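You operate a simulated robot arm through the tools that you are given. There is no shell and no other tool. Be economical: measure what you need, move in short steps, check, and stop when the job is done.

You are at the controls of a simulated robot arm. One attempt, no reset.

## Task
Line each terminal case up with the straight duct next to it and slide the duct up to it.
Fine: grey duct to the orange case, white duct to the blue case, each end within about a finger's width of the case's collar; the teal boxes and the bend ducts stay.

Only the result counts: the job must be done as asked and must still hold three seconds after the hand-in. Knocking over, shifting, dropping, spilling or breaking anything else fails it.

## Robot
A 7-joint arm with a fingered hand, fixed in place. Base frame: the origin is at the foot of the arm, x ahead of it, y to its left, z up; the work surface is at about z = 0.896. Units: m, rad, N and s.
Its first joint turns from -2.601 to 2.601 rad. Payload 3.5 kg.
The tool frame sits at the grasp point between the pads (the TCP): z along the fingers, y along the line on which they close. The tips reach 0.03 m beyond it. The gripper opens to 0.104 m. The gripper's body begins 0.035 m behind the TCP. The gripper is a hand of 4 fingers: y runs from the thumb to the fingers, the wrist lies at [-0.015, -0.11, -0.186] in the tool frame.
Orientation is that of the tool frame in the base frame, as a unit quaternion [x, y, z, w]. With the fingers straight down and the wrist toward the robot, the tool's x, y and z point along [0, 1, 0], [1, 0, 0] and [0, 0, -1] of the base frame.

## Interface
- The arm moves only by the tool play_rows. Its argument "rows" is one flat list of numbers, 6 for each row, row after row: the shift along the tool's x, y, z in units of 500 mm (1.0 is 500 mm), then the turn, a rotation vector about the tool's x, y, z in units of 45 degrees (1.0 is 45 degrees). In form: [dx, dy, dz, rx, ry, rz, dx, dy, dz, rx, ry, rz, ...]. A call has 1 to 12 rows; each row is the pose to reach, as a shift and turn from the pose commanded when the call began, along the tool's axes at that moment. A call with a number of a shift or a turn outside -1 to 1 is refused whole. Rows are played at 5 a second. More than 0.05 m and 0.15 rad between two rows, and nothing of the call is played. Where a pose cannot be reached the arm comes as near as it can. A force on the tool above 40 N (or 10 N above the force at the start of the call, whichever is more), or a blocked arm, ends the call early, and 0.2 s more pass. In this call time passes only in rows, and 0.2 s behind the last. The reply holds the time, the measured pose of the TCP, the force on the tool along the base axes, the opening and the grip force, in the units named above and with some noise, with the torque about the TCP (base axes, N m) and any sound that the robot's microphone picked up.
- Cameras (640 x 400 px; columns grow to the right, rows downward): "scene" is fixed at [0.4051, -0.5017, 1.4667]; the picture's right is [0.48, -0.88, 0.00], its down [-0.66, -0.36, -0.66] and it looks along [0.58, 0.32, -0.75] (base axes); focal length 270 px, centre (320, 200). "wrist" rides on the gripper at [0.061, -0.092, -0.13] in the tool frame; the picture's right is [-0.81, 0.28, -0.52], its down [-0.53, -0.71, 0.46] and it looks along [-0.24, 0.64, 0.72] (tool axes); focal length 275 px, centre (320, 200). There is no depth. A picture from a camera that has moved, and an enlarged one, comes with that camera's place and axes in the base frame and with its lens. The place of the scene camera against the robot may be out by one fixed shift of up to 0.018 m in any direction.
- grab_frame(camera): a new picture of that camera. No time passes.
- raise_lower(by): slides the trunk up (or, below 0, down) by that many m; the arm rides with it, the base frame stays. It gives what a move gives, with no picture.
- finger_targets(index, middle, ring, thumb_bend, thumb_turn): sets how far each is bent, from 0 (flat) to 1 (curled in); at 0.3 the hand is open as for a grip, at 0.7 the pads meet at the TCP. One left out holds its place. A second passes; each finger stops where it meets its share of the squeeze, and holds until it gets a number again. It is the only way to open and close the hand. It gives what a move gives, with no picture; readings hold the bend of each and the force on the fingers (four entries, about 0 where the hand has none), thumb and palm. thumb_turn goes from beside the hand (0) to across from the fingers (1), as for a grip.
- enlarge(camera, box): a new picture of the part [left, top, right, bottom] of that camera's present view, enlarged. No time passes.
- hand_in(): hands the job in; it is judged then, once.

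Go step by step. Nothing tells you positions but the pictures and the camera data: compare them with the known pose of the tool, close in by small moves and look again before you grip or let go. The budget is 120 turns and 64 pictures, counting those below and the enlarged ones. Unless the task says otherwise, let go and move clear before handing in, and close with one line.

The tools are called after "Request:" as name(argument=value, ...) on one line, values as JSON. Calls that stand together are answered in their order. play_rows: Moves the arm, as the interface text tells. Its arguments: {"type":"object","properties":{"rows":{"type":"array","items":{"type":"number"}}},"required":["rows"]} The other tools are called the same way: raise_lower (by) slides the trunk up or down; finger_targets (index, middle, ring, thumb_bend, thumb_turn) moves the fingers one by one; grab_frame (camera) takes a picture; enlarge (camera, box) takes an enlarged picture of a part of a camera's view; hand_in () hands the job in.

At the start:

```text
t: 0.0
tcp_pos: [0.6364, 0.1416, 1.1621]
ee_rot: [0.707, 0.707, 0.0, 0.0]
contact_force: [-0.3, 0.5, -0.2]
torque: [0.0, -0.03, 0.0]
grip_width: 0.1036
finger_force: 0.1
shape: jaw
bend: [0.3, 0.3, 0.3, 0.3, 0.98]
finger forces: [0.0, 0.0, 0.0, 0.0, 0.1, 0.1]
trunk travel left (down, up): [-0.5, 0.21]
```

scene: 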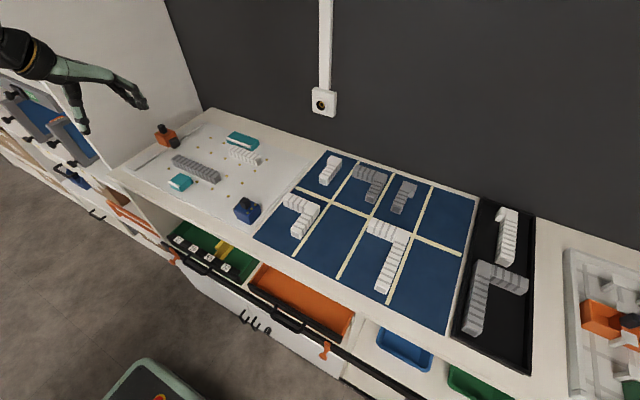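
wrist: 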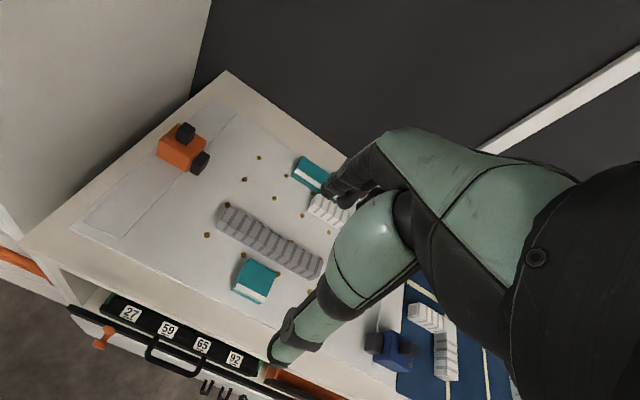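

I see a white board on the left with an orange case, a blue case, a grey straight duct, a white straight duct and two teal boxes. I'll enlarge to measure them.

Request:
enlarge(camera="scene", box=[110, 100, 290, 230])

Request:
enlarge(camera="wrist", box=[60, 60, 460, 380])

```text
3.08 times, centred on (200, 165) of scene
camera zoom: at [0.4051, -0.5017, 1.4667], right [0.48, -0.88, 0.0], down [-0.66, -0.36, -0.66], along [0.58, 0.32, -0.75], focal length 829 px, centre (689, 308)
```

zoom: 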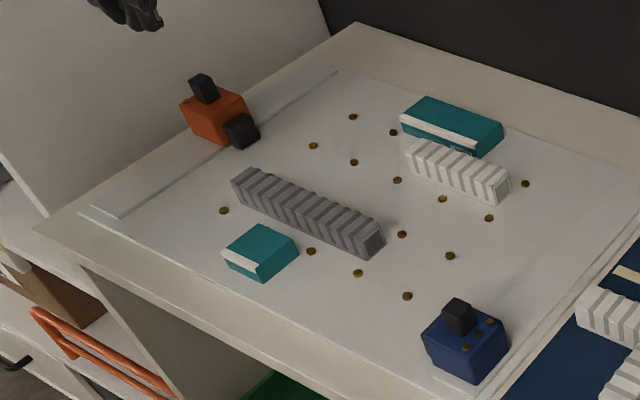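

```text
1.25 times, centred on (260, 220) of wrist
camera zoom: at [0.546, 0.202, 1.2908], right [0.28, -0.81, 0.52], down [-0.71, -0.53, -0.46], along [0.64, -0.24, -0.72], focal length 344 px, centre (395, 175)
```

zoom: 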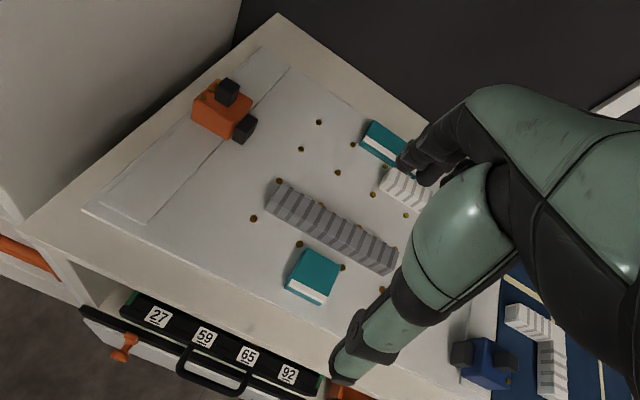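

The grey duct lies along y at x≈0.76 and the white one along y at x≈0.88. I need a better look at both cases and their collars.

Request:
enlarge(camera="scene", box=[220, 185, 276, 230])

Request:
enlarge(camera="wrist", box=[340, 300, 440, 380])

Request:
enlarge(camera="scene", box=[140, 110, 236, 190])

```text
8.89 times, centred on (248, 208) of scene
camera zoom: at [0.4051, -0.5017, 1.4667], right [0.48, -0.88, 0.0], down [-0.66, -0.36, -0.66], along [0.58, 0.32, -0.75], focal length 2395 px, centre (960, 133)
```

zoom: 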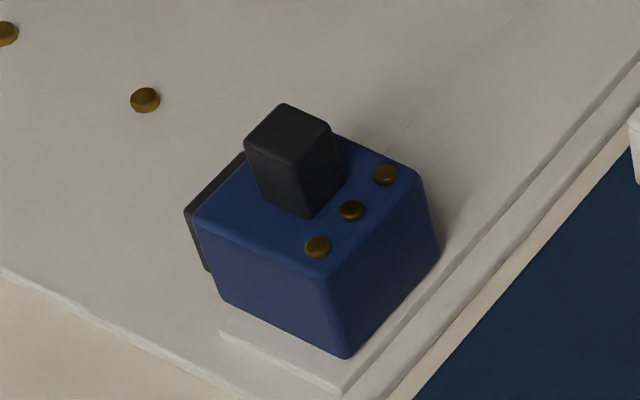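

```text
5.00 times, centred on (390, 340) of wrist
camera zoom: at [0.546, 0.202, 1.2908], right [0.28, -0.81, 0.52], down [-0.71, -0.53, -0.46], along [0.64, -0.24, -0.72], focal length 1376 px, centre (-30, -500)
```

zoom: 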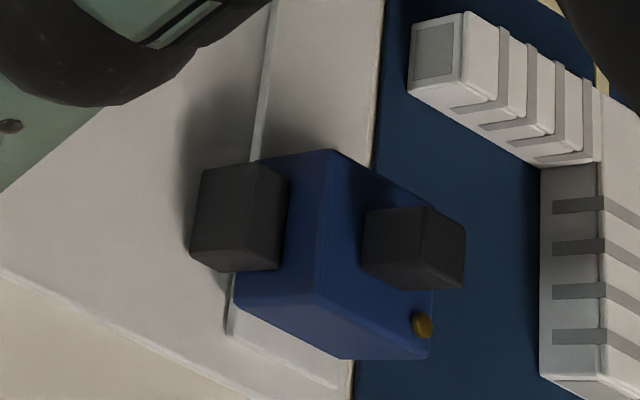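

```text
5.00 times, centred on (188, 150) of scene
camera zoom: at [0.4051, -0.5017, 1.4667], right [0.48, -0.88, 0.0], down [-0.66, -0.36, -0.66], along [0.58, 0.32, -0.75], focal length 1347 px, centre (980, 450)
```

zoom: 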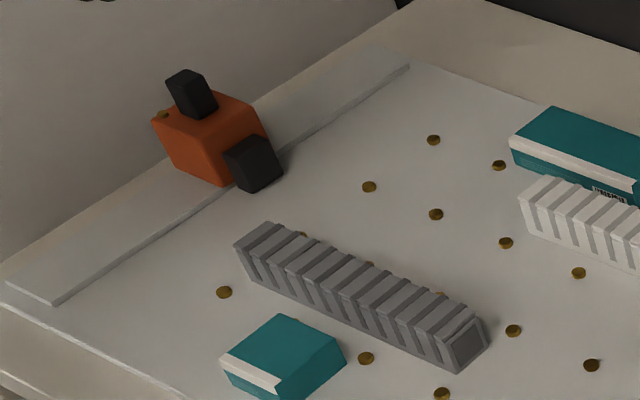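

The cases sit on rails that run along x, each with a knob on top and its collar facing the board. The plan is to slide blue +x and orange -x, then slide each duct along y. I'll move above the blue case first for a closer look.

Request:
play_rows(rows=[-0.08, 0.015, 0.02, 0, 0, 0, -0.16, 0.03, 0.04, 0, 0, 0, -0.24, 0.045, 0.06, 0, 0, 0, -0.32, 0.06, 0.08, 0, 0, 0, -0.4, 0.075, 0.1, 0, 0, 0, -0.48, 0.09, 0.12, 0, 0, 0])

Request:
grab_frame(camera="wrist")

Request:
grab_frame(camera="scene")

```text
t: 1.4
tcp_pos: [0.6846, -0.1003, 1.1003]
ee_rot: [0.707, 0.707, -0.001, 0.0]
contact_force: [0.3, -0.5, 0.7]
torque: [-0.01, -0.01, 0.0]
grip_width: 0.1037
finger_force: 0.1
shape: jaw
bend: [0.3, 0.3, 0.3, 0.3, 0.98]
finger forces: [0.0, 0.1, 0.0, 0.0, 0.0, 0.0]
trunk travel left (down, up): [-0.5, 0.21]
```

```text
56 pictures are left
camera wrist: at [0.5923, -0.0392, 1.2302], right [0.28, -0.81, 0.52], down [-0.71, -0.53, -0.46], along [0.65, -0.24, -0.72], focal length 275 px, centre (320, 200)
```

wrist: 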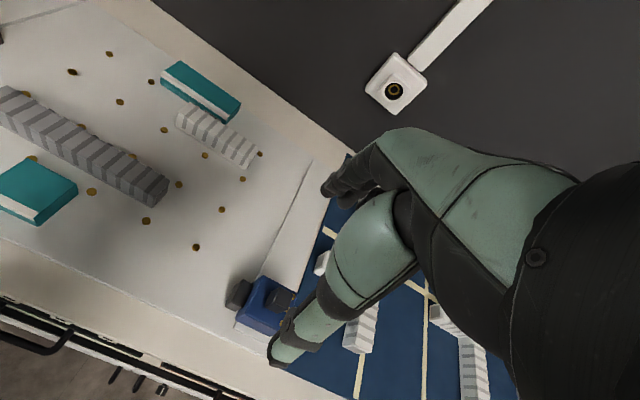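

```text
55 pictures are left
```

scene: 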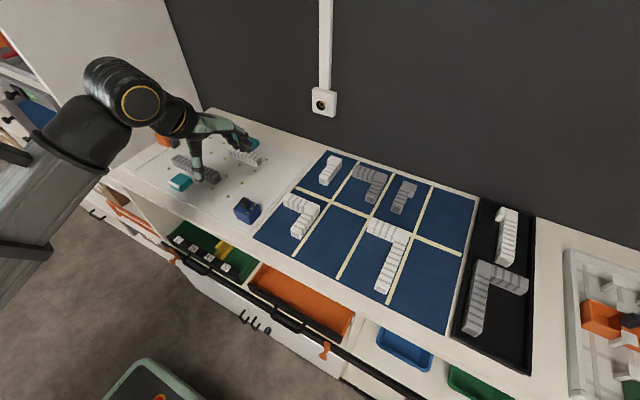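

Request:
enlarge(camera="wrist", box=[216, 250, 316, 350])

Request:
enlarge(camera="wrist", box=[0, 30, 280, 260])

```text
4.00 times, centred on (266, 300) of wrist
camera zoom: at [0.5923, -0.0392, 1.2302], right [0.28, -0.81, 0.52], down [-0.71, -0.53, -0.46], along [0.65, -0.24, -0.72], focal length 1101 px, centre (536, -200)
```

zoom: 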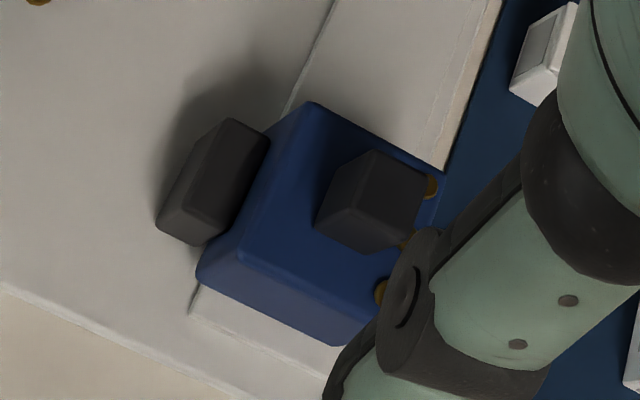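

```text
1.74 times, centred on (140, 145) of wrist
camera zoom: at [0.5923, -0.0392, 1.2302], right [0.28, -0.81, 0.52], down [-0.71, -0.53, -0.46], along [0.65, -0.24, -0.72], focal length 479 px, centre (633, 296)
```

zoom: 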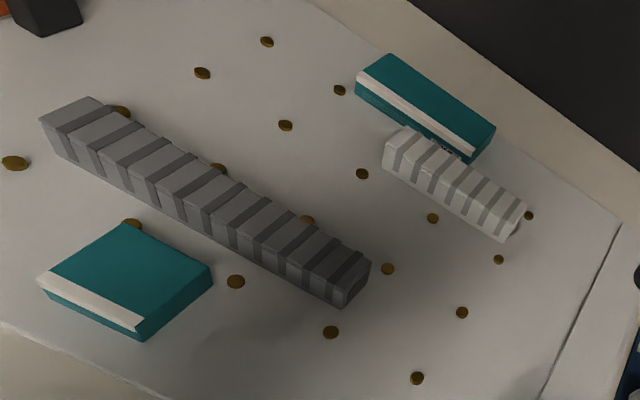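

The blue knob's top is around (0.69, -0.13, 0.96) and the ducts are at x≈0.87 (white) and x≈0.75 (grey). I'll lower the open hand above the knob and check again.

Request:
play_rows(rows=[-0.03, 0.007, 0.08, 0, 0, 0, -0.06, 0.014, 0.15, 0, 0, 0])

Request:
enlarge(camera="wrist", box=[160, 130, 440, 390])

Request:
enlarge(camera="scene", box=[190, 140, 310, 240])

```text
t: 2.0
tcp_pos: [0.6912, -0.1295, 1.0261]
ee_rot: [0.707, 0.707, 0.0, 0.0]
contact_force: [-0.4, 0.5, -0.5]
torque: [-0.02, -0.02, -0.03]
grip_width: 0.1041
finger_force: 0.0
shape: jaw
bend: [0.3, 0.3, 0.3, 0.3, 0.98]
finger forces: [0.0, 0.0, 0.0, 0.0, 0.0, 0.0]
trunk travel left (down, up): [-0.5, 0.21]
```

```text
1.54 times, centred on (300, 260) of wrist
camera zoom: at [0.5989, -0.069, 1.1562], right [0.28, -0.81, 0.52], down [-0.71, -0.53, -0.46], along [0.64, -0.24, -0.72], focal length 424 px, centre (351, 108)
```

zoom: 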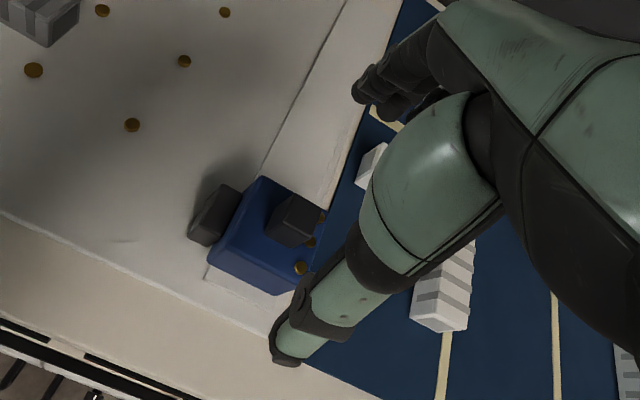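

```text
4.00 times, centred on (250, 190) of scene
camera zoom: at [0.4051, -0.5017, 1.4667], right [0.48, -0.88, 0.0], down [-0.66, -0.36, -0.66], along [0.58, 0.32, -0.75], focal length 1078 px, centre (600, 240)
```

zoom: 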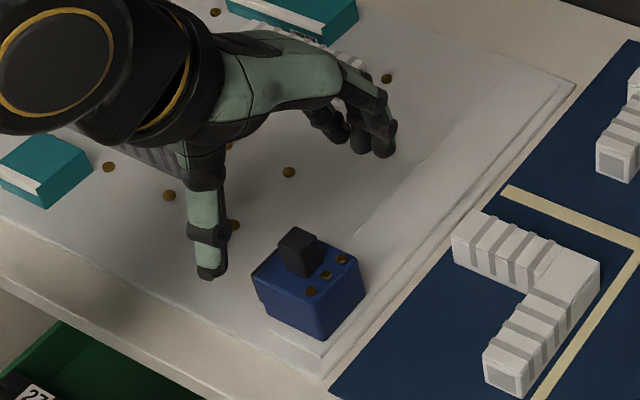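

The knob sits right below the TCP. I'll descend so that the tips straddle the knob just above the case top.

Request:
play_rows(rows=[0, 0.002, 0.06, 0, 0, 0, 0, 0.002, 0.108, 0, 0, 0])

Request:
enlarge(camera="wrist", box=[220, 160, 420, 360])

Request:
enlarge(camera="scene", box=[200, 150, 300, 240])

```text
t: 2.6
tcp_pos: [0.6916, -0.1279, 0.9716]
ee_rot: [0.707, 0.707, 0.0, 0.0]
contact_force: [-0.2, 0.3, -0.2]
torque: [0.01, -0.01, -0.03]
grip_width: 0.1036
finger_force: 0.0
shape: jaw
bend: [0.3, 0.3, 0.3, 0.3, 0.98]
finger forces: [0.0, 0.0, 0.0, 0.1, 0.1, 0.1]
trunk travel left (down, up): [-0.5, 0.21]
```

```text
2.00 times, centred on (320, 260) of wrist
camera zoom: at [0.6001, -0.0688, 1.1018], right [0.28, -0.81, 0.52], down [-0.71, -0.53, -0.46], along [0.64, -0.24, -0.72], focal length 551 px, centre (320, 80)
```

zoom: 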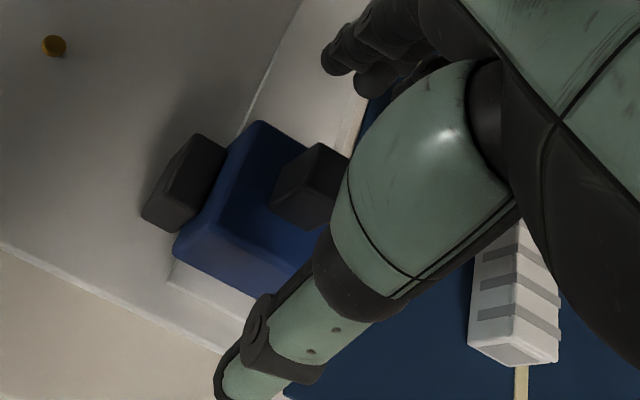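

```text
4.44 times, centred on (250, 195) of scene
camera zoom: at [0.4051, -0.5017, 1.4667], right [0.48, -0.88, 0.0], down [-0.66, -0.36, -0.66], along [0.58, 0.32, -0.75], focal length 1198 px, centre (631, 222)
```

zoom: 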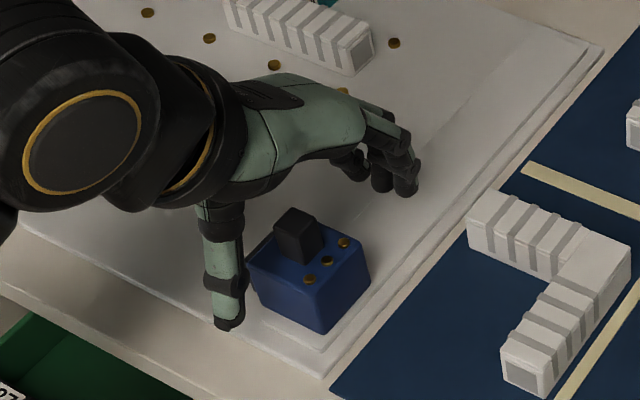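

The hand straddles the knob. I'll close the fingers onto it in steps.

Request:
finger_targets(index=0.5, middle=0.5, ring=0.5, thumb_bend=0.5)

Request:
enlarge(camera="scene", box=[200, 150, 300, 240])

```text
t: 3.6
tcp_pos: [0.6916, -0.1299, 0.9732]
ee_rot: [0.708, 0.707, 0.0, 0.0]
contact_force: [-0.6, 0.3, -0.6]
torque: [0.02, 0.0, -0.01]
grip_width: 0.0528
finger_force: 0.0
shape: fingers
bend: [0.5, 0.5, 0.5, 0.5, 0.98]
finger forces: [0.0, 0.1, 0.1, 0.0, 0.1, 0.0]
trunk travel left (down, up): [-0.5, 0.21]
```

```text
4.44 times, centred on (250, 195) of scene
camera zoom: at [0.4051, -0.5017, 1.4667], right [0.48, -0.88, 0.0], down [-0.66, -0.36, -0.66], along [0.58, 0.32, -0.75], focal length 1198 px, centre (631, 222)
```

zoom: 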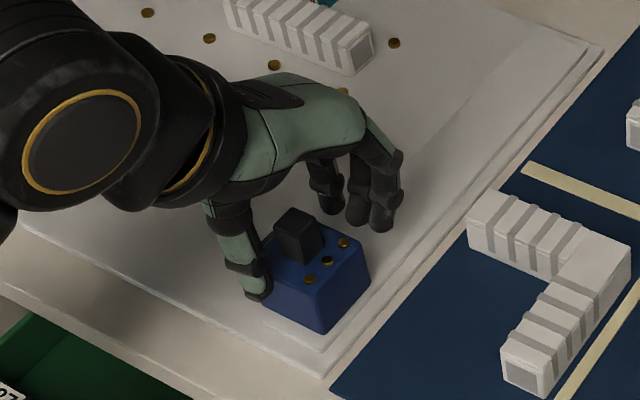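

Request:
finger_targets(index=0.65, middle=0.65, ring=0.65, thumb_bend=0.65)

Request:
enlarge(camera="scene", box=[200, 150, 300, 240])

```text
t: 4.6
tcp_pos: [0.6916, -0.1285, 0.9735]
ee_rot: [0.707, 0.707, 0.001, 0.0]
contact_force: [10.2, 0.1, 18.4]
torque: [-0.08, -0.52, 0.03]
grip_width: 0.0252
finger_force: 12.7
shape: fingers
bend: [0.61, 0.59, 0.65, 0.61, 0.97]
finger forces: [9.9, 10.5, 0.0, 0.0, 4.9, 0.0]
trunk travel left (down, up): [-0.5, 0.21]
```

```text
4.44 times, centred on (250, 195) of scene
camera zoom: at [0.4051, -0.5017, 1.4667], right [0.48, -0.88, 0.0], down [-0.66, -0.36, -0.66], along [0.58, 0.32, -0.75], focal length 1198 px, centre (631, 222)
```

zoom: 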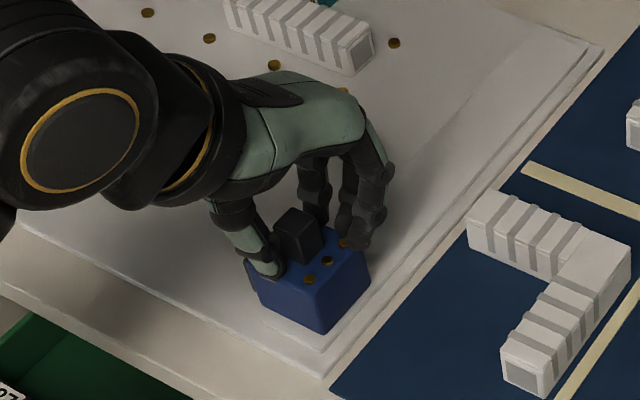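

The knob is held, with the tips pressing a little on the case top. I'll lift 4 mm to ease that and start sliding in +x.

Request:
play_rows(rows=[0, 0.0, -0.008, 0, 0, 0, 0, 0.02, -0.008, 0, 0, 0, 0, 0.04, -0.008, 0, 0, 0])

Request:
enlarge(camera="scene", box=[200, 150, 300, 240])

```text
t: 5.4
tcp_pos: [0.7114, -0.1283, 0.9755]
ee_rot: [0.707, 0.707, -0.001, -0.002]
contact_force: [-0.7, -0.4, -0.8]
torque: [0.0, 0.06, 0.04]
grip_width: 0.0167
finger_force: 0.9
shape: fingers
bend: [0.65, 0.65, 0.65, 0.63, 0.97]
finger forces: [0.0, 0.0, 0.1, 0.0, 1.3, 0.0]
trunk travel left (down, up): [-0.5, 0.21]
```

```text
4.44 times, centred on (250, 195) of scene
camera zoom: at [0.4051, -0.5017, 1.4667], right [0.48, -0.88, 0.0], down [-0.66, -0.36, -0.66], along [0.58, 0.32, -0.75], focal length 1198 px, centre (631, 222)
```

zoom: 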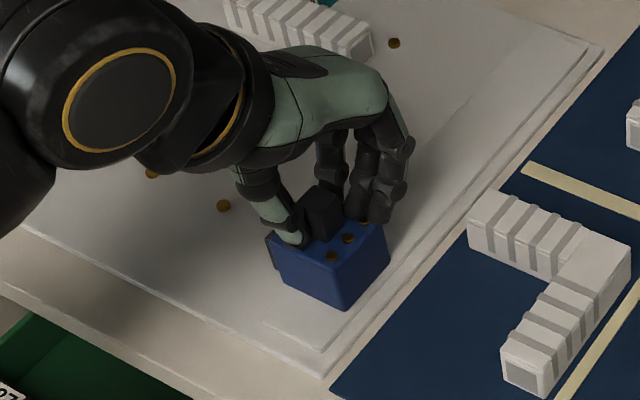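

The case slides easily along its rail. I'll continue +x by about 0.13 m in small steps.

Request:
play_rows(rows=[0, 0.03, 0, 0, 0, 0, 0, 0.06, 0, 0, 0, 0, 0, 0.09, 0, 0, 0, 0, 0, 0.12, 0, 0, 0, 0, 0, 0.15, 0, 0, 0, 0, 0, 0.18, 0, 0, 0, 0, 0, 0.21, 0, 0, 0, 0, 0, 0.24, 0, 0, 0, 0, 0, 0.26, 0, 0, 0, 0])

Request:
enlarge(camera="scene", box=[200, 130, 310, 220])

Request:
grab_frame(camera="wrist")

```text
t: 7.4
tcp_pos: [0.8401, -0.1285, 0.9769]
ee_rot: [0.707, 0.707, 0.0, 0.0]
contact_force: [-2.2, -0.2, 0.2]
torque: [-0.01, 0.08, 0.04]
grip_width: 0.017
finger_force: 0.8
shape: fingers
bend: [0.65, 0.65, 0.65, 0.63, 0.97]
finger forces: [0.0, 0.0, 0.0, 0.0, 1.7, 0.0]
trunk travel left (down, up): [-0.5, 0.21]
```

```text
4.44 times, centred on (255, 175) of scene
camera zoom: at [0.4051, -0.5017, 1.4667], right [0.48, -0.88, 0.0], down [-0.66, -0.36, -0.66], along [0.58, 0.32, -0.75], focal length 1198 px, centre (609, 311)
```

zoom: 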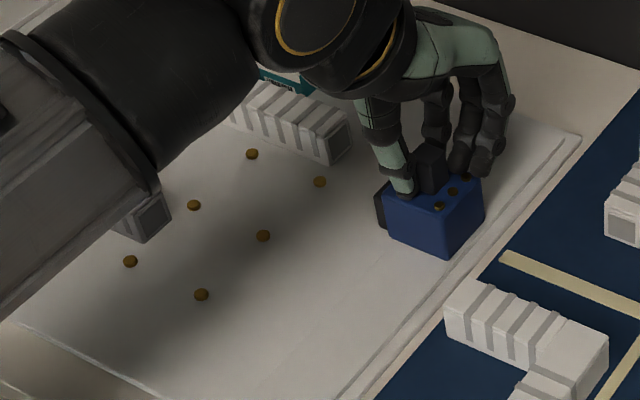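

```text
44 pictures are left
camera wrist: at [0.749, -0.0677, 1.1059], right [0.28, -0.81, 0.52], down [-0.71, -0.53, -0.46], along [0.64, -0.24, -0.72], focal length 275 px, centre (320, 200)
```

wrist: 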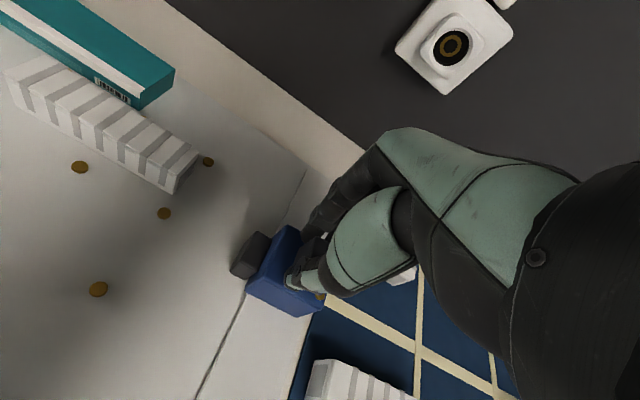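

Request:
enlarge(camera="wrist", box=[120, 110, 340, 330])

```text
1.82 times, centred on (230, 220) of wrist
camera zoom: at [0.749, -0.0677, 1.1059], right [0.28, -0.81, 0.52], down [-0.71, -0.53, -0.46], along [0.64, -0.24, -0.72], focal length 500 px, centre (484, 164)
```

zoom: 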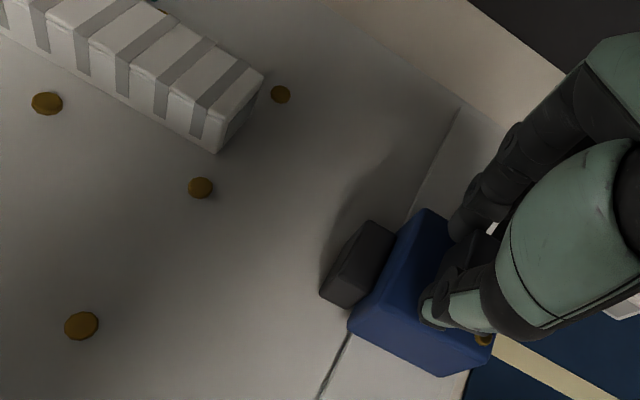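

The duct axis is at x≈0.871 and the case centre is at about 0.843. I'll push 22 mm more and look again.

Request:
play_rows(rows=[0, 0.022, 0, 0, 0, 0, 0, 0.044, 0, 0, 0, 0])

Request:
enlarge(camera="wrist", box=[120, 110, 340, 330])

Request:
enlarge(camera="scene", box=[230, 130, 300, 190])

```text
t: 8.0
tcp_pos: [0.8615, -0.1274, 0.9761]
ee_rot: [0.707, 0.707, 0.0, 0.0]
contact_force: [-1.7, -0.4, 0.1]
torque: [0.05, 0.01, 0.02]
grip_width: 0.0171
finger_force: 1.2
shape: fingers
bend: [0.65, 0.65, 0.65, 0.62, 0.97]
finger forces: [0.0, 0.1, 0.0, 0.1, 1.8, 0.0]
trunk travel left (down, up): [-0.5, 0.21]
```

```text
1.82 times, centred on (230, 220) of wrist
camera zoom: at [0.7707, -0.0677, 1.1059], right [0.27, -0.81, 0.52], down [-0.71, -0.53, -0.46], along [0.64, -0.24, -0.72], focal length 500 px, centre (484, 164)
```

zoom: 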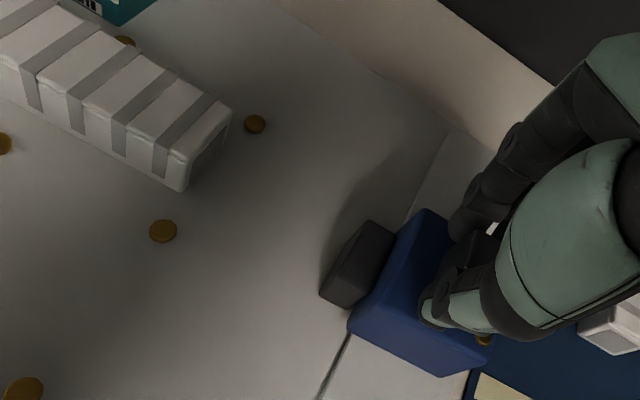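

```text
6.67 times, centred on (265, 160) of scene
camera zoom: at [0.4051, -0.5017, 1.4667], right [0.48, -0.88, 0.0], down [-0.66, -0.36, -0.66], along [0.58, 0.32, -0.75], focal length 1796 px, centre (687, 467)
```

zoom: 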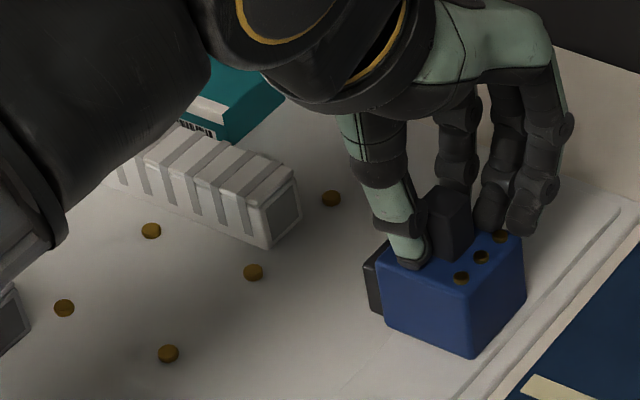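

Request:
enlarge(camera="wrist", box=[220, 215, 290, 285])

```text
5.71 times, centred on (255, 250) of wrist
camera zoom: at [0.7707, -0.0677, 1.1059], right [0.27, -0.81, 0.52], down [-0.71, -0.53, -0.46], along [0.64, -0.24, -0.72], focal length 1573 px, centre (691, -86)
```

zoom: 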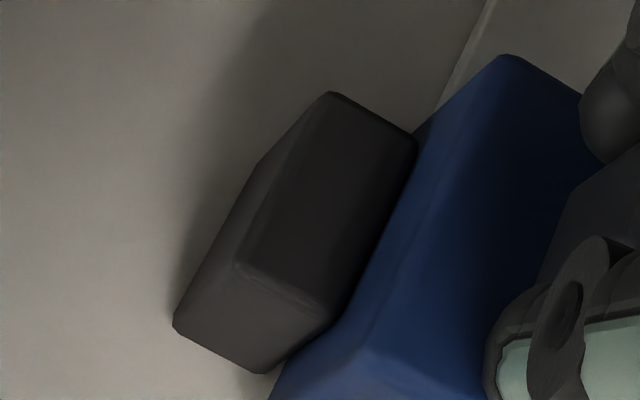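

The collar centre measures x≈0.857 and the duct's about 0.870. I'll push 12 mm more.

Request:
play_rows(rows=[0, 0.012, 0, 0, 0, 0, 0, 0.025, 0, 0, 0, 0])

Request:
enlarge(camera="wrist", box=[160, 130, 300, 290])

Request:
enlarge(camera="scene", box=[230, 130, 300, 190])

```text
t: 8.6
tcp_pos: [0.8744, -0.1287, 0.9779]
ee_rot: [0.707, 0.708, 0.0, 0.0]
contact_force: [-3.0, -0.4, 0.1]
torque: [-0.01, 0.04, 0.01]
grip_width: 0.0178
finger_force: 0.5
shape: fingers
bend: [0.65, 0.65, 0.65, 0.62, 0.97]
finger forces: [0.0, 0.0, 0.0, 0.1, 3.0, 0.0]
trunk travel left (down, up): [-0.5, 0.21]
```

```text
2.50 times, centred on (230, 210) of wrist
camera zoom: at [0.7833, -0.068, 1.1065], right [0.28, -0.81, 0.52], down [-0.71, -0.53, -0.46], along [0.64, -0.24, -0.72], focal length 688 px, centre (545, 175)
```

zoom: 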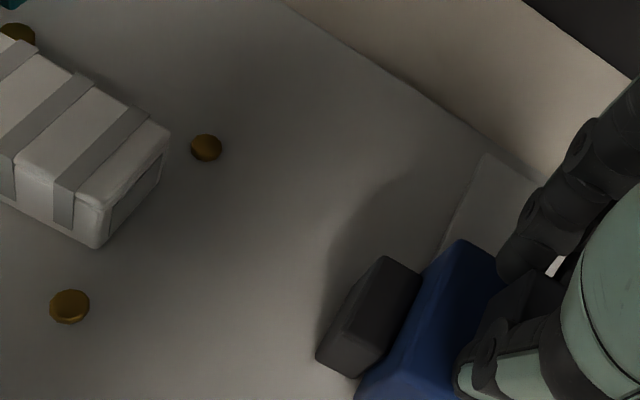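

```text
6.67 times, centred on (265, 160) of scene
camera zoom: at [0.4051, -0.5017, 1.4667], right [0.48, -0.88, 0.0], down [-0.66, -0.36, -0.66], along [0.58, 0.32, -0.75], focal length 1796 px, centre (687, 467)
```

zoom: 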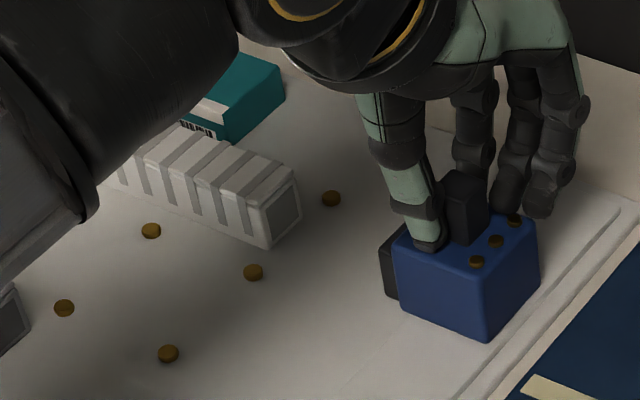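

The collar is now in line with the white duct. I'll let go of the knob and lift.

Request:
finger_targets(index=0.5, middle=0.5, ring=0.5, thumb_bend=0.45)

Request:
play_rows(rows=[0, 0, -0.08, 0, 0, 0, 0, 0, -0.16, 0, 0, 0, 0.06, -0.04, -0.2, 0, 0, 0, 0.12, -0.08, -0.22, 0, 0, 0])

Request:
grab_frame(camera="wrist")

Request:
enlarge(camera="scene", box=[190, 110, 310, 210])

```text
t: 9.6
tcp_pos: [0.8749, -0.1287, 0.9759]
ee_rot: [0.707, 0.707, 0.0, 0.0]
contact_force: [0.6, 0.6, -0.1]
torque: [0.04, -0.01, 0.01]
grip_width: 0.0578
finger_force: 0.0
shape: fingers
bend: [0.5, 0.5, 0.5, 0.45, 0.97]
finger forces: [0.1, 0.0, 0.0, 0.0, 0.1, 0.0]
trunk travel left (down, up): [-0.5, 0.21]
```

```text
t: 10.6
tcp_pos: [0.8351, -0.07, 1.0836]
ee_rot: [0.707, 0.707, 0.0, 0.0]
contact_force: [0.0, 0.0, 0.1]
torque: [-0.03, -0.06, 0.0]
grip_width: 0.0583
finger_force: 0.0
shape: fingers
bend: [0.5, 0.5, 0.5, 0.45, 0.97]
finger forces: [0.0, 0.0, 0.1, 0.0, 0.0, 0.0]
trunk travel left (down, up): [-0.5, 0.21]
```

```text
37 pictures are left
camera wrist: at [0.7437, -0.0094, 1.213], right [0.27, -0.81, 0.52], down [-0.71, -0.53, -0.46], along [0.64, -0.24, -0.72], focal length 275 px, centre (320, 200)
```

wrist: 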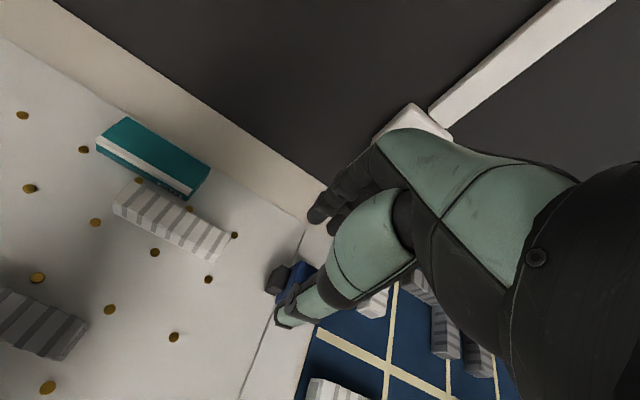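

```text
4.00 times, centred on (250, 160) of scene
camera zoom: at [0.4051, -0.5017, 1.4667], right [0.48, -0.88, 0.0], down [-0.66, -0.36, -0.66], along [0.58, 0.32, -0.75], focal length 1078 px, centre (600, 360)
```

zoom: 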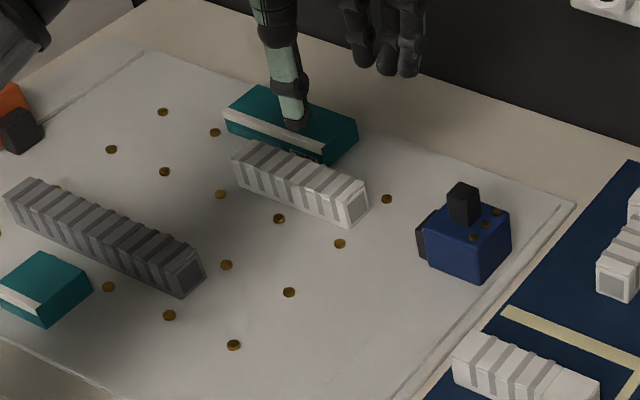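

Blue is in line and clear of the hand. Next is the white duct at x≈0.870, y -0.024 to 0.084; pegs stand at x 0.84 and 0.90, and the teal box is beyond x 0.911 for y>0.04. I'll hover over the duct's near end with the fingers half closed.

Request:
play_rows(rows=[0.05, 0.024, 0.0, 0, 0, 0, 0.1, 0.048, 0.04, 0, 0, 0, 0.156, 0.07, 0.1, 0, 0, 0, 0.156, 0.07, 0.16, 0, 0, 0])

Request:
enlarge(camera="wrist", box=[200, 150, 400, 350])

Request:
enlarge(camera="scene", box=[200, 110, 300, 200])

```text
t: 11.6
tcp_pos: [0.8703, 0.0092, 1.0052]
ee_rot: [0.707, 0.708, 0.0, 0.0]
contact_force: [-0.4, -0.1, -0.5]
torque: [0.01, 0.01, 0.01]
grip_width: 0.0582
finger_force: 0.1
shape: fingers
bend: [0.5, 0.5, 0.5, 0.45, 0.97]
finger forces: [0.0, 0.1, 0.0, 0.1, 0.0, 0.1]
trunk travel left (down, up): [-0.5, 0.21]
```

```text
2.00 times, centred on (300, 250) of wrist
camera zoom: at [0.7775, 0.0697, 1.1343], right [0.28, -0.81, 0.52], down [-0.71, -0.53, -0.46], along [0.64, -0.24, -0.72], focal length 551 px, centre (360, 100)
```

zoom: 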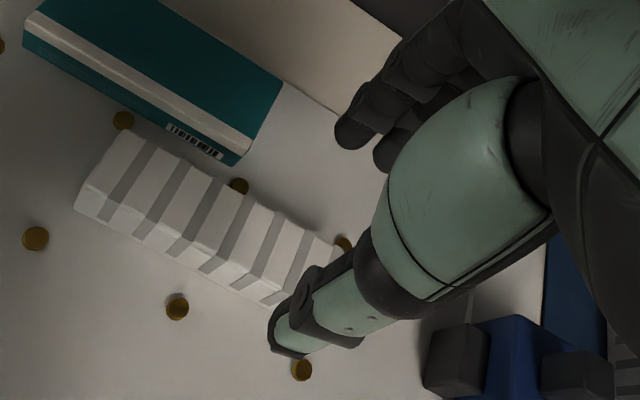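

```text
4.44 times, centred on (250, 155) of scene
camera zoom: at [0.4051, -0.5017, 1.4667], right [0.48, -0.88, 0.0], down [-0.66, -0.36, -0.66], along [0.58, 0.32, -0.75], focal length 1198 px, centre (631, 400)
```

zoom: 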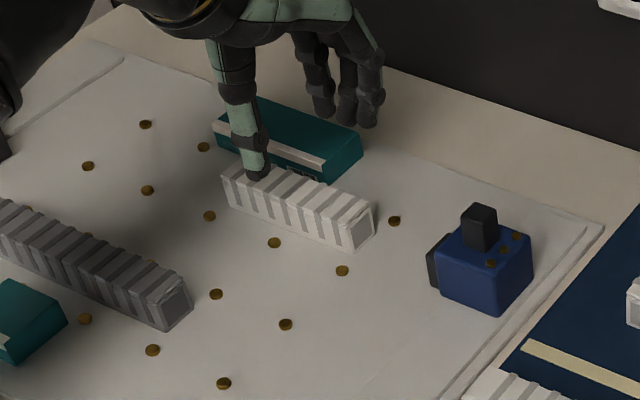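

Request:
finger_targets(index=0.55, middle=0.55, ring=0.55, thumb_bend=0.5)

Request:
play_rows(rows=[0.022, 0, 0.02, 0, 0, 0, 0.022, 0, 0.06, 0, 0, 0])

Request:
enlarge(camera="wrist", box=[200, 150, 400, 350])

Request:
enlarge(camera="scene", box=[200, 110, 300, 200])

```text
t: 12.6
tcp_pos: [0.8685, 0.0079, 1.0055]
ee_rot: [0.707, 0.707, 0.0, 0.001]
contact_force: [-0.3, -0.4, -0.2]
torque: [-0.01, 0.0, -0.01]
grip_width: 0.0461
finger_force: 0.1
shape: fingers
bend: [0.55, 0.55, 0.55, 0.5, 0.97]
finger forces: [0.0, 0.0, 0.0, 0.0, 0.0, 0.1]
trunk travel left (down, up): [-0.5, 0.21]
```

```text
t: 13.2
tcp_pos: [0.8702, 0.0186, 0.974]
ee_rot: [0.708, 0.707, 0.001, 0.0]
contact_force: [-0.5, -1.0, 0.4]
torque: [0.0, -0.01, 0.03]
grip_width: 0.0461
finger_force: 0.0
shape: fingers
bend: [0.55, 0.55, 0.55, 0.5, 0.97]
finger forces: [0.0, 0.0, 0.0, 0.0, 0.0, 0.0]
trunk travel left (down, up): [-0.5, 0.21]
```

```text
2.00 times, centred on (300, 250) of wrist
camera zoom: at [0.7779, 0.0792, 1.1037], right [0.27, -0.81, 0.52], down [-0.71, -0.53, -0.46], along [0.64, -0.24, -0.72], focal length 551 px, centre (360, 100)
```

zoom: 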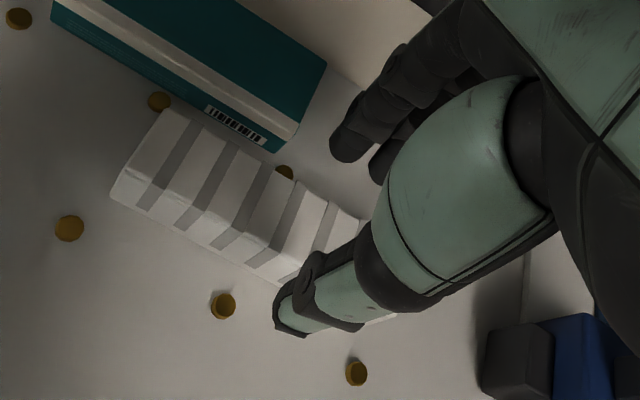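

```text
4.44 times, centred on (250, 155) of scene
camera zoom: at [0.4051, -0.5017, 1.4667], right [0.48, -0.88, 0.0], down [-0.66, -0.36, -0.66], along [0.58, 0.32, -0.75], focal length 1198 px, centre (631, 400)
```

zoom: 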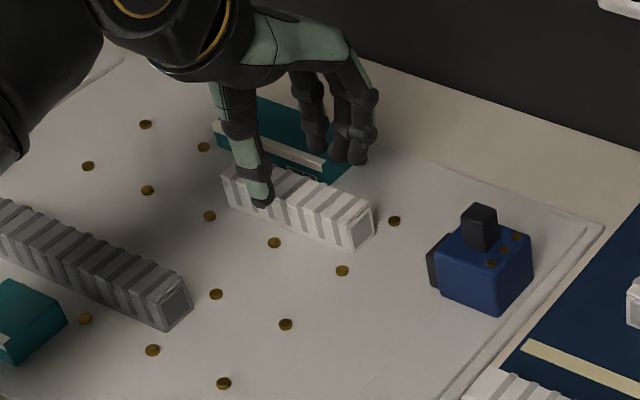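

The tips straddle the duct and are clear of the teal box. I'll descend 30 mm.

Request:
play_rows(rows=[0, 0, 0.03, 0, 0, 0, 0, 0, 0.06, 0, 0, 0])

Request:
enlarge(camera="wrist", box=[200, 150, 400, 350])

Request:
enlarge(camera="scene", box=[220, 120, 300, 190])

```text
t: 13.8
tcp_pos: [0.8706, 0.0205, 0.9463]
ee_rot: [0.707, 0.707, 0.0, 0.0]
contact_force: [-1.0, 0.8, -0.3]
torque: [-0.02, -0.01, 0.02]
grip_width: 0.046
finger_force: 0.1
shape: fingers
bend: [0.55, 0.55, 0.55, 0.5, 0.97]
finger forces: [0.0, 0.0, 0.0, 0.0, 0.1, 0.0]
trunk travel left (down, up): [-0.5, 0.21]
```

```text
2.00 times, centred on (300, 250) of wrist
camera zoom: at [0.7782, 0.0805, 1.076], right [0.27, -0.81, 0.52], down [-0.71, -0.53, -0.46], along [0.65, -0.24, -0.72], focal length 551 px, centre (360, 100)
```

zoom: 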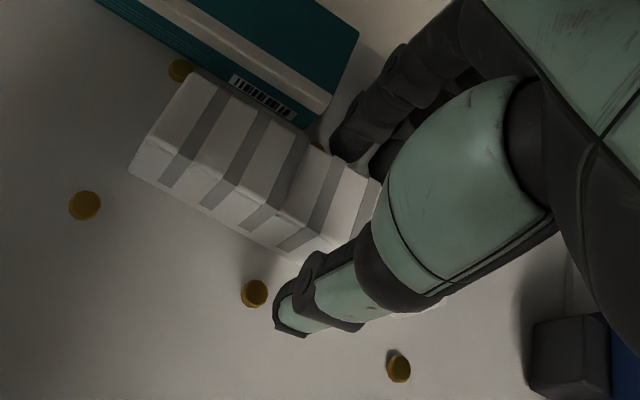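

```text
5.71 times, centred on (260, 155) of scene
camera zoom: at [0.4051, -0.5017, 1.4667], right [0.48, -0.88, 0.0], down [-0.66, -0.36, -0.66], along [0.58, 0.32, -0.75], focal length 1540 px, centre (663, 457)
```

zoom: 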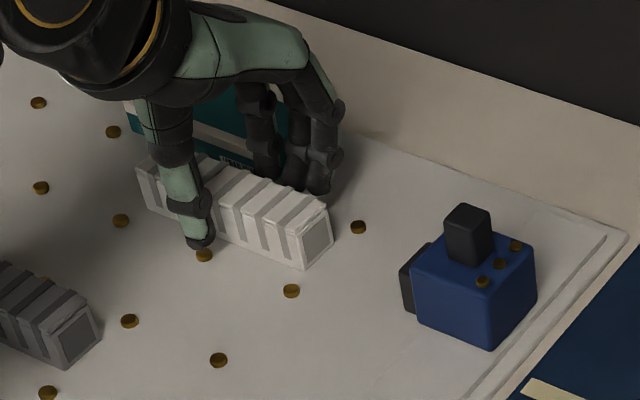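

Request:
finger_targets(index=0.62, middle=0.62, ring=0.62, thumb_bend=0.62)

Request:
enlarge(camera="wrist", box=[200, 150, 400, 350])

```text
t: 14.8
tcp_pos: [0.8703, 0.0202, 0.9467]
ee_rot: [0.707, 0.707, 0.0, 0.0]
contact_force: [-0.4, -0.8, 0.0]
torque: [-0.02, -0.01, 0.01]
grip_width: 0.0254
finger_force: 1.7
shape: fingers
bend: [0.61, 0.61, 0.62, 0.6, 0.97]
finger forces: [1.2, 0.6, 0.0, 0.0, 1.8, 0.0]
trunk travel left (down, up): [-0.5, 0.21]
```

```text
2.00 times, centred on (300, 250) of wrist
camera zoom: at [0.7782, 0.0804, 1.0761], right [0.28, -0.81, 0.52], down [-0.71, -0.53, -0.46], along [0.64, -0.24, -0.72], focal length 551 px, centre (360, 100)
```

zoom: 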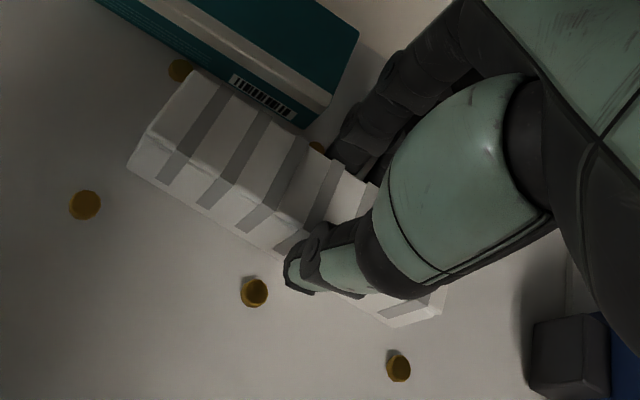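

The duct is held lightly. I'll firm the grip slightly and slide 30 mm toward the blue case.

Request:
finger_targets(index=0.65, middle=0.65, thumb_bend=0.65)

Request:
play_rows(rows=[-0.02, 0, 0, 0, 0, 0, -0.04, 0, 0, 0, 0, 0, -0.06, 0, 0, 0, 0, 0])

Request:
enlarge(camera="scene", box=[220, 120, 300, 190])

Request:
grab_frame(camera="wrist")

```text
t: 15.8
tcp_pos: [0.871, 0.0199, 0.9458]
ee_rot: [0.707, 0.707, 0.0, 0.0]
contact_force: [-0.8, -0.1, 0.2]
torque: [0.01, 0.0, 0.01]
grip_width: 0.0247
finger_force: 4.5
shape: fingers
bend: [0.62, 0.63, 0.62, 0.6, 0.97]
finger forces: [2.4, 1.7, 0.0, 0.0, 4.0, 0.1]
trunk travel left (down, up): [-0.5, 0.21]
```

```text
t: 16.6
tcp_pos: [0.8708, -0.0107, 0.9453]
ee_rot: [0.707, 0.707, 0.0, -0.001]
contact_force: [-0.8, -0.1, 0.6]
torque: [0.02, 0.01, 0.02]
grip_width: 0.0246
finger_force: 3.5
shape: fingers
bend: [0.62, 0.63, 0.62, 0.6, 0.97]
finger forces: [2.4, 1.6, 0.1, 0.0, 4.1, 0.0]
trunk travel left (down, up): [-0.5, 0.21]
```

```text
5.71 times, centred on (260, 155) of scene
camera zoom: at [0.4051, -0.5017, 1.4667], right [0.48, -0.88, 0.0], down [-0.66, -0.36, -0.66], along [0.58, 0.32, -0.75], focal length 1540 px, centre (663, 457)
```

zoom: 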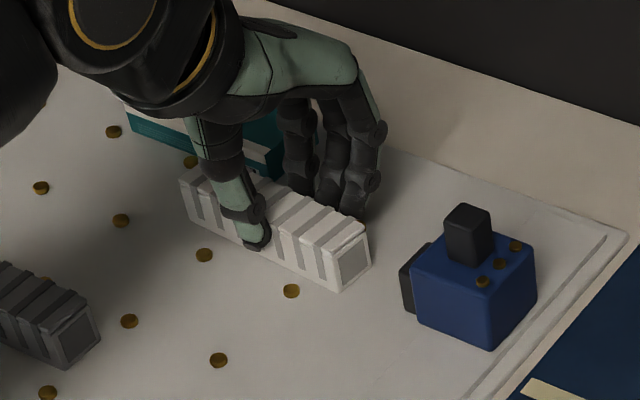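

```text
27 pictures are left
camera wrist: at [0.7793, 0.0509, 1.0761], right [0.28, -0.81, 0.52], down [-0.71, -0.53, -0.46], along [0.64, -0.24, -0.72], focal length 275 px, centre (320, 200)
```

wrist: 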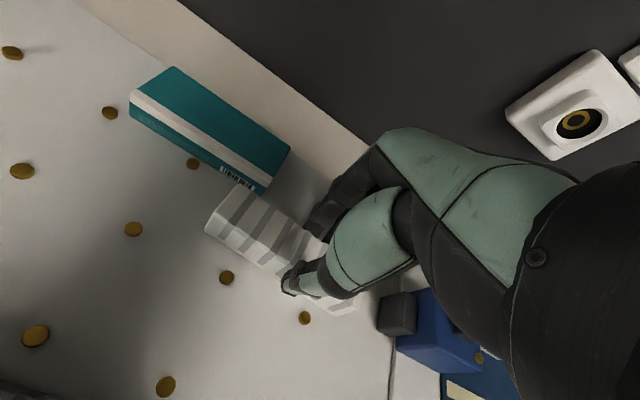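

The duct follows well. About 36 mm remains, so I'll slide 30 mm more and watch the force.

Request:
play_rows(rows=[-0.02, 0, 0, 0, 0, 0, -0.04, 0, 0, 0, 0, 0, -0.058, 0, 0, 0, 0, 0])

Request:
enlarge(camera="scene", box=[230, 130, 300, 190])

Request:
enlarge(camera="wrist", box=[260, 220, 400, 360])

```text
t: 17.4
tcp_pos: [0.8712, -0.0393, 0.9469]
ee_rot: [0.707, 0.707, 0.0, 0.0]
contact_force: [-0.6, -0.2, -0.4]
torque: [-0.01, -0.01, 0.03]
grip_width: 0.0244
finger_force: 4.6
shape: fingers
bend: [0.62, 0.63, 0.62, 0.6, 0.97]
finger forces: [2.3, 1.7, 0.0, 0.1, 3.9, 0.0]
trunk travel left (down, up): [-0.5, 0.21]
```

```text
6.67 times, centred on (265, 160) of scene
camera zoom: at [0.4051, -0.5017, 1.4667], right [0.48, -0.88, 0.0], down [-0.66, -0.36, -0.66], along [0.58, 0.32, -0.75], focal length 1796 px, centre (687, 467)
```

zoom: 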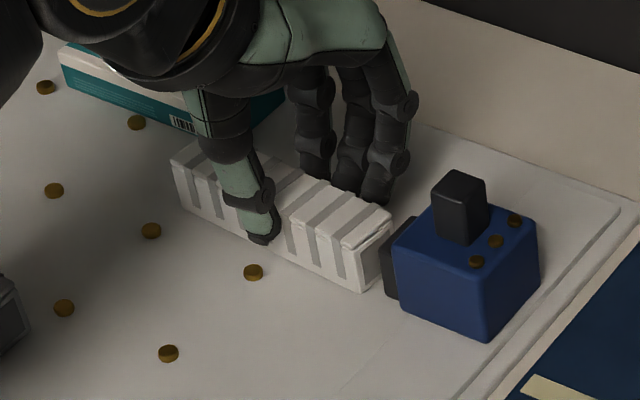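

```text
2.86 times, centred on (330, 290) of wrist
camera zoom: at [0.7796, 0.0216, 1.0773], right [0.28, -0.81, 0.52], down [-0.71, -0.53, -0.46], along [0.64, -0.24, -0.72], focal length 786 px, centre (291, -57)
```

zoom: 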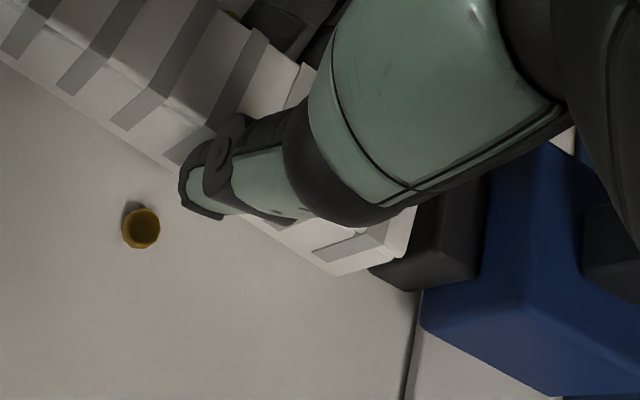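

The gap is only a few mm now. I'll take 3 mm more, then release and lift to check alignment.

Request:
play_rows(rows=[-0.006, 0, 0, 0, 0, 0])

Request:
finger_targets(index=0.55, middle=0.55, ring=0.55, thumb_bend=0.5)

Request:
play_rows(rows=[0, 0, -0.06, 0, 0, 0, 0, 0, -0.14, 0, 0, 0, 0, 0, -0.22, 0, 0, 0, 0, 0, -0.3, 0, 0, 0])

Request:
enlarge(camera="scene", box=[230, 130, 300, 190])

Request:
grab_frame(camera="wrist")

```text
t: 17.8
tcp_pos: [0.8715, -0.0412, 0.9471]
ee_rot: [0.707, 0.707, 0.0, 0.0]
contact_force: [-0.5, -0.4, -0.1]
torque: [0.0, -0.01, 0.03]
grip_width: 0.0246
finger_force: 4.2
shape: fingers
bend: [0.62, 0.63, 0.62, 0.6, 0.97]
finger forces: [2.4, 1.7, 0.1, 0.0, 3.9, 0.0]
trunk travel left (down, up): [-0.5, 0.21]
```

```text
t: 18.8
tcp_pos: [0.87, -0.0425, 0.9479]
ee_rot: [0.707, 0.707, -0.001, 0.0]
contact_force: [0.3, 0.4, -0.5]
torque: [-0.01, 0.0, 0.01]
grip_width: 0.045
finger_force: 0.0
shape: fingers
bend: [0.55, 0.55, 0.55, 0.5, 0.97]
finger forces: [0.0, 0.1, 0.0, 0.0, 0.0, 0.1]
trunk travel left (down, up): [-0.5, 0.21]
```

```text
t: 19.8
tcp_pos: [0.8697, -0.0406, 1.0962]
ee_rot: [0.707, 0.707, 0.0, 0.0]
contact_force: [-0.9, 0.1, 0.6]
torque: [0.02, -0.03, 0.01]
grip_width: 0.0449
finger_force: 0.1
shape: fingers
bend: [0.55, 0.55, 0.55, 0.5, 0.97]
finger forces: [0.0, 0.1, 0.0, 0.0, 0.0, 0.1]
trunk travel left (down, up): [-0.5, 0.21]
```

```text
6.67 times, centred on (265, 160) of scene
camera zoom: at [0.4051, -0.5017, 1.4667], right [0.48, -0.88, 0.0], down [-0.66, -0.36, -0.66], along [0.58, 0.32, -0.75], focal length 1796 px, centre (687, 467)
```

zoom: 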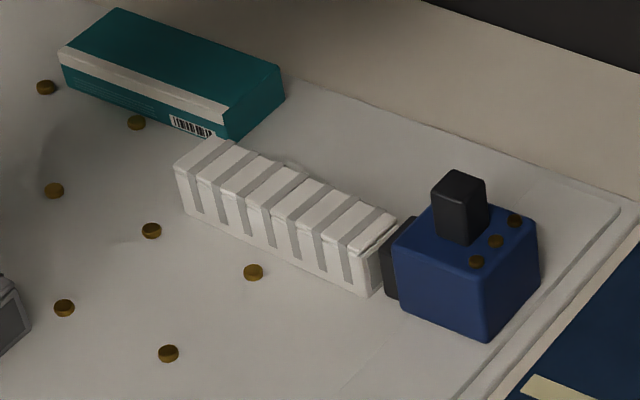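

```text
23 pictures are left
camera wrist: at [0.7781, 0.0207, 1.2258], right [0.28, -0.81, 0.52], down [-0.71, -0.53, -0.45], along [0.64, -0.24, -0.72], focal length 275 px, centre (320, 200)
```

wrist: 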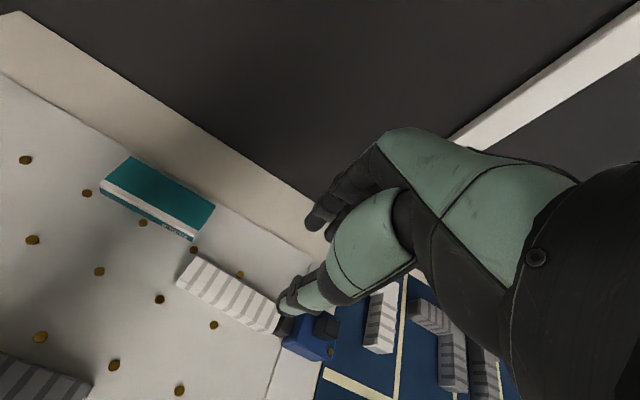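

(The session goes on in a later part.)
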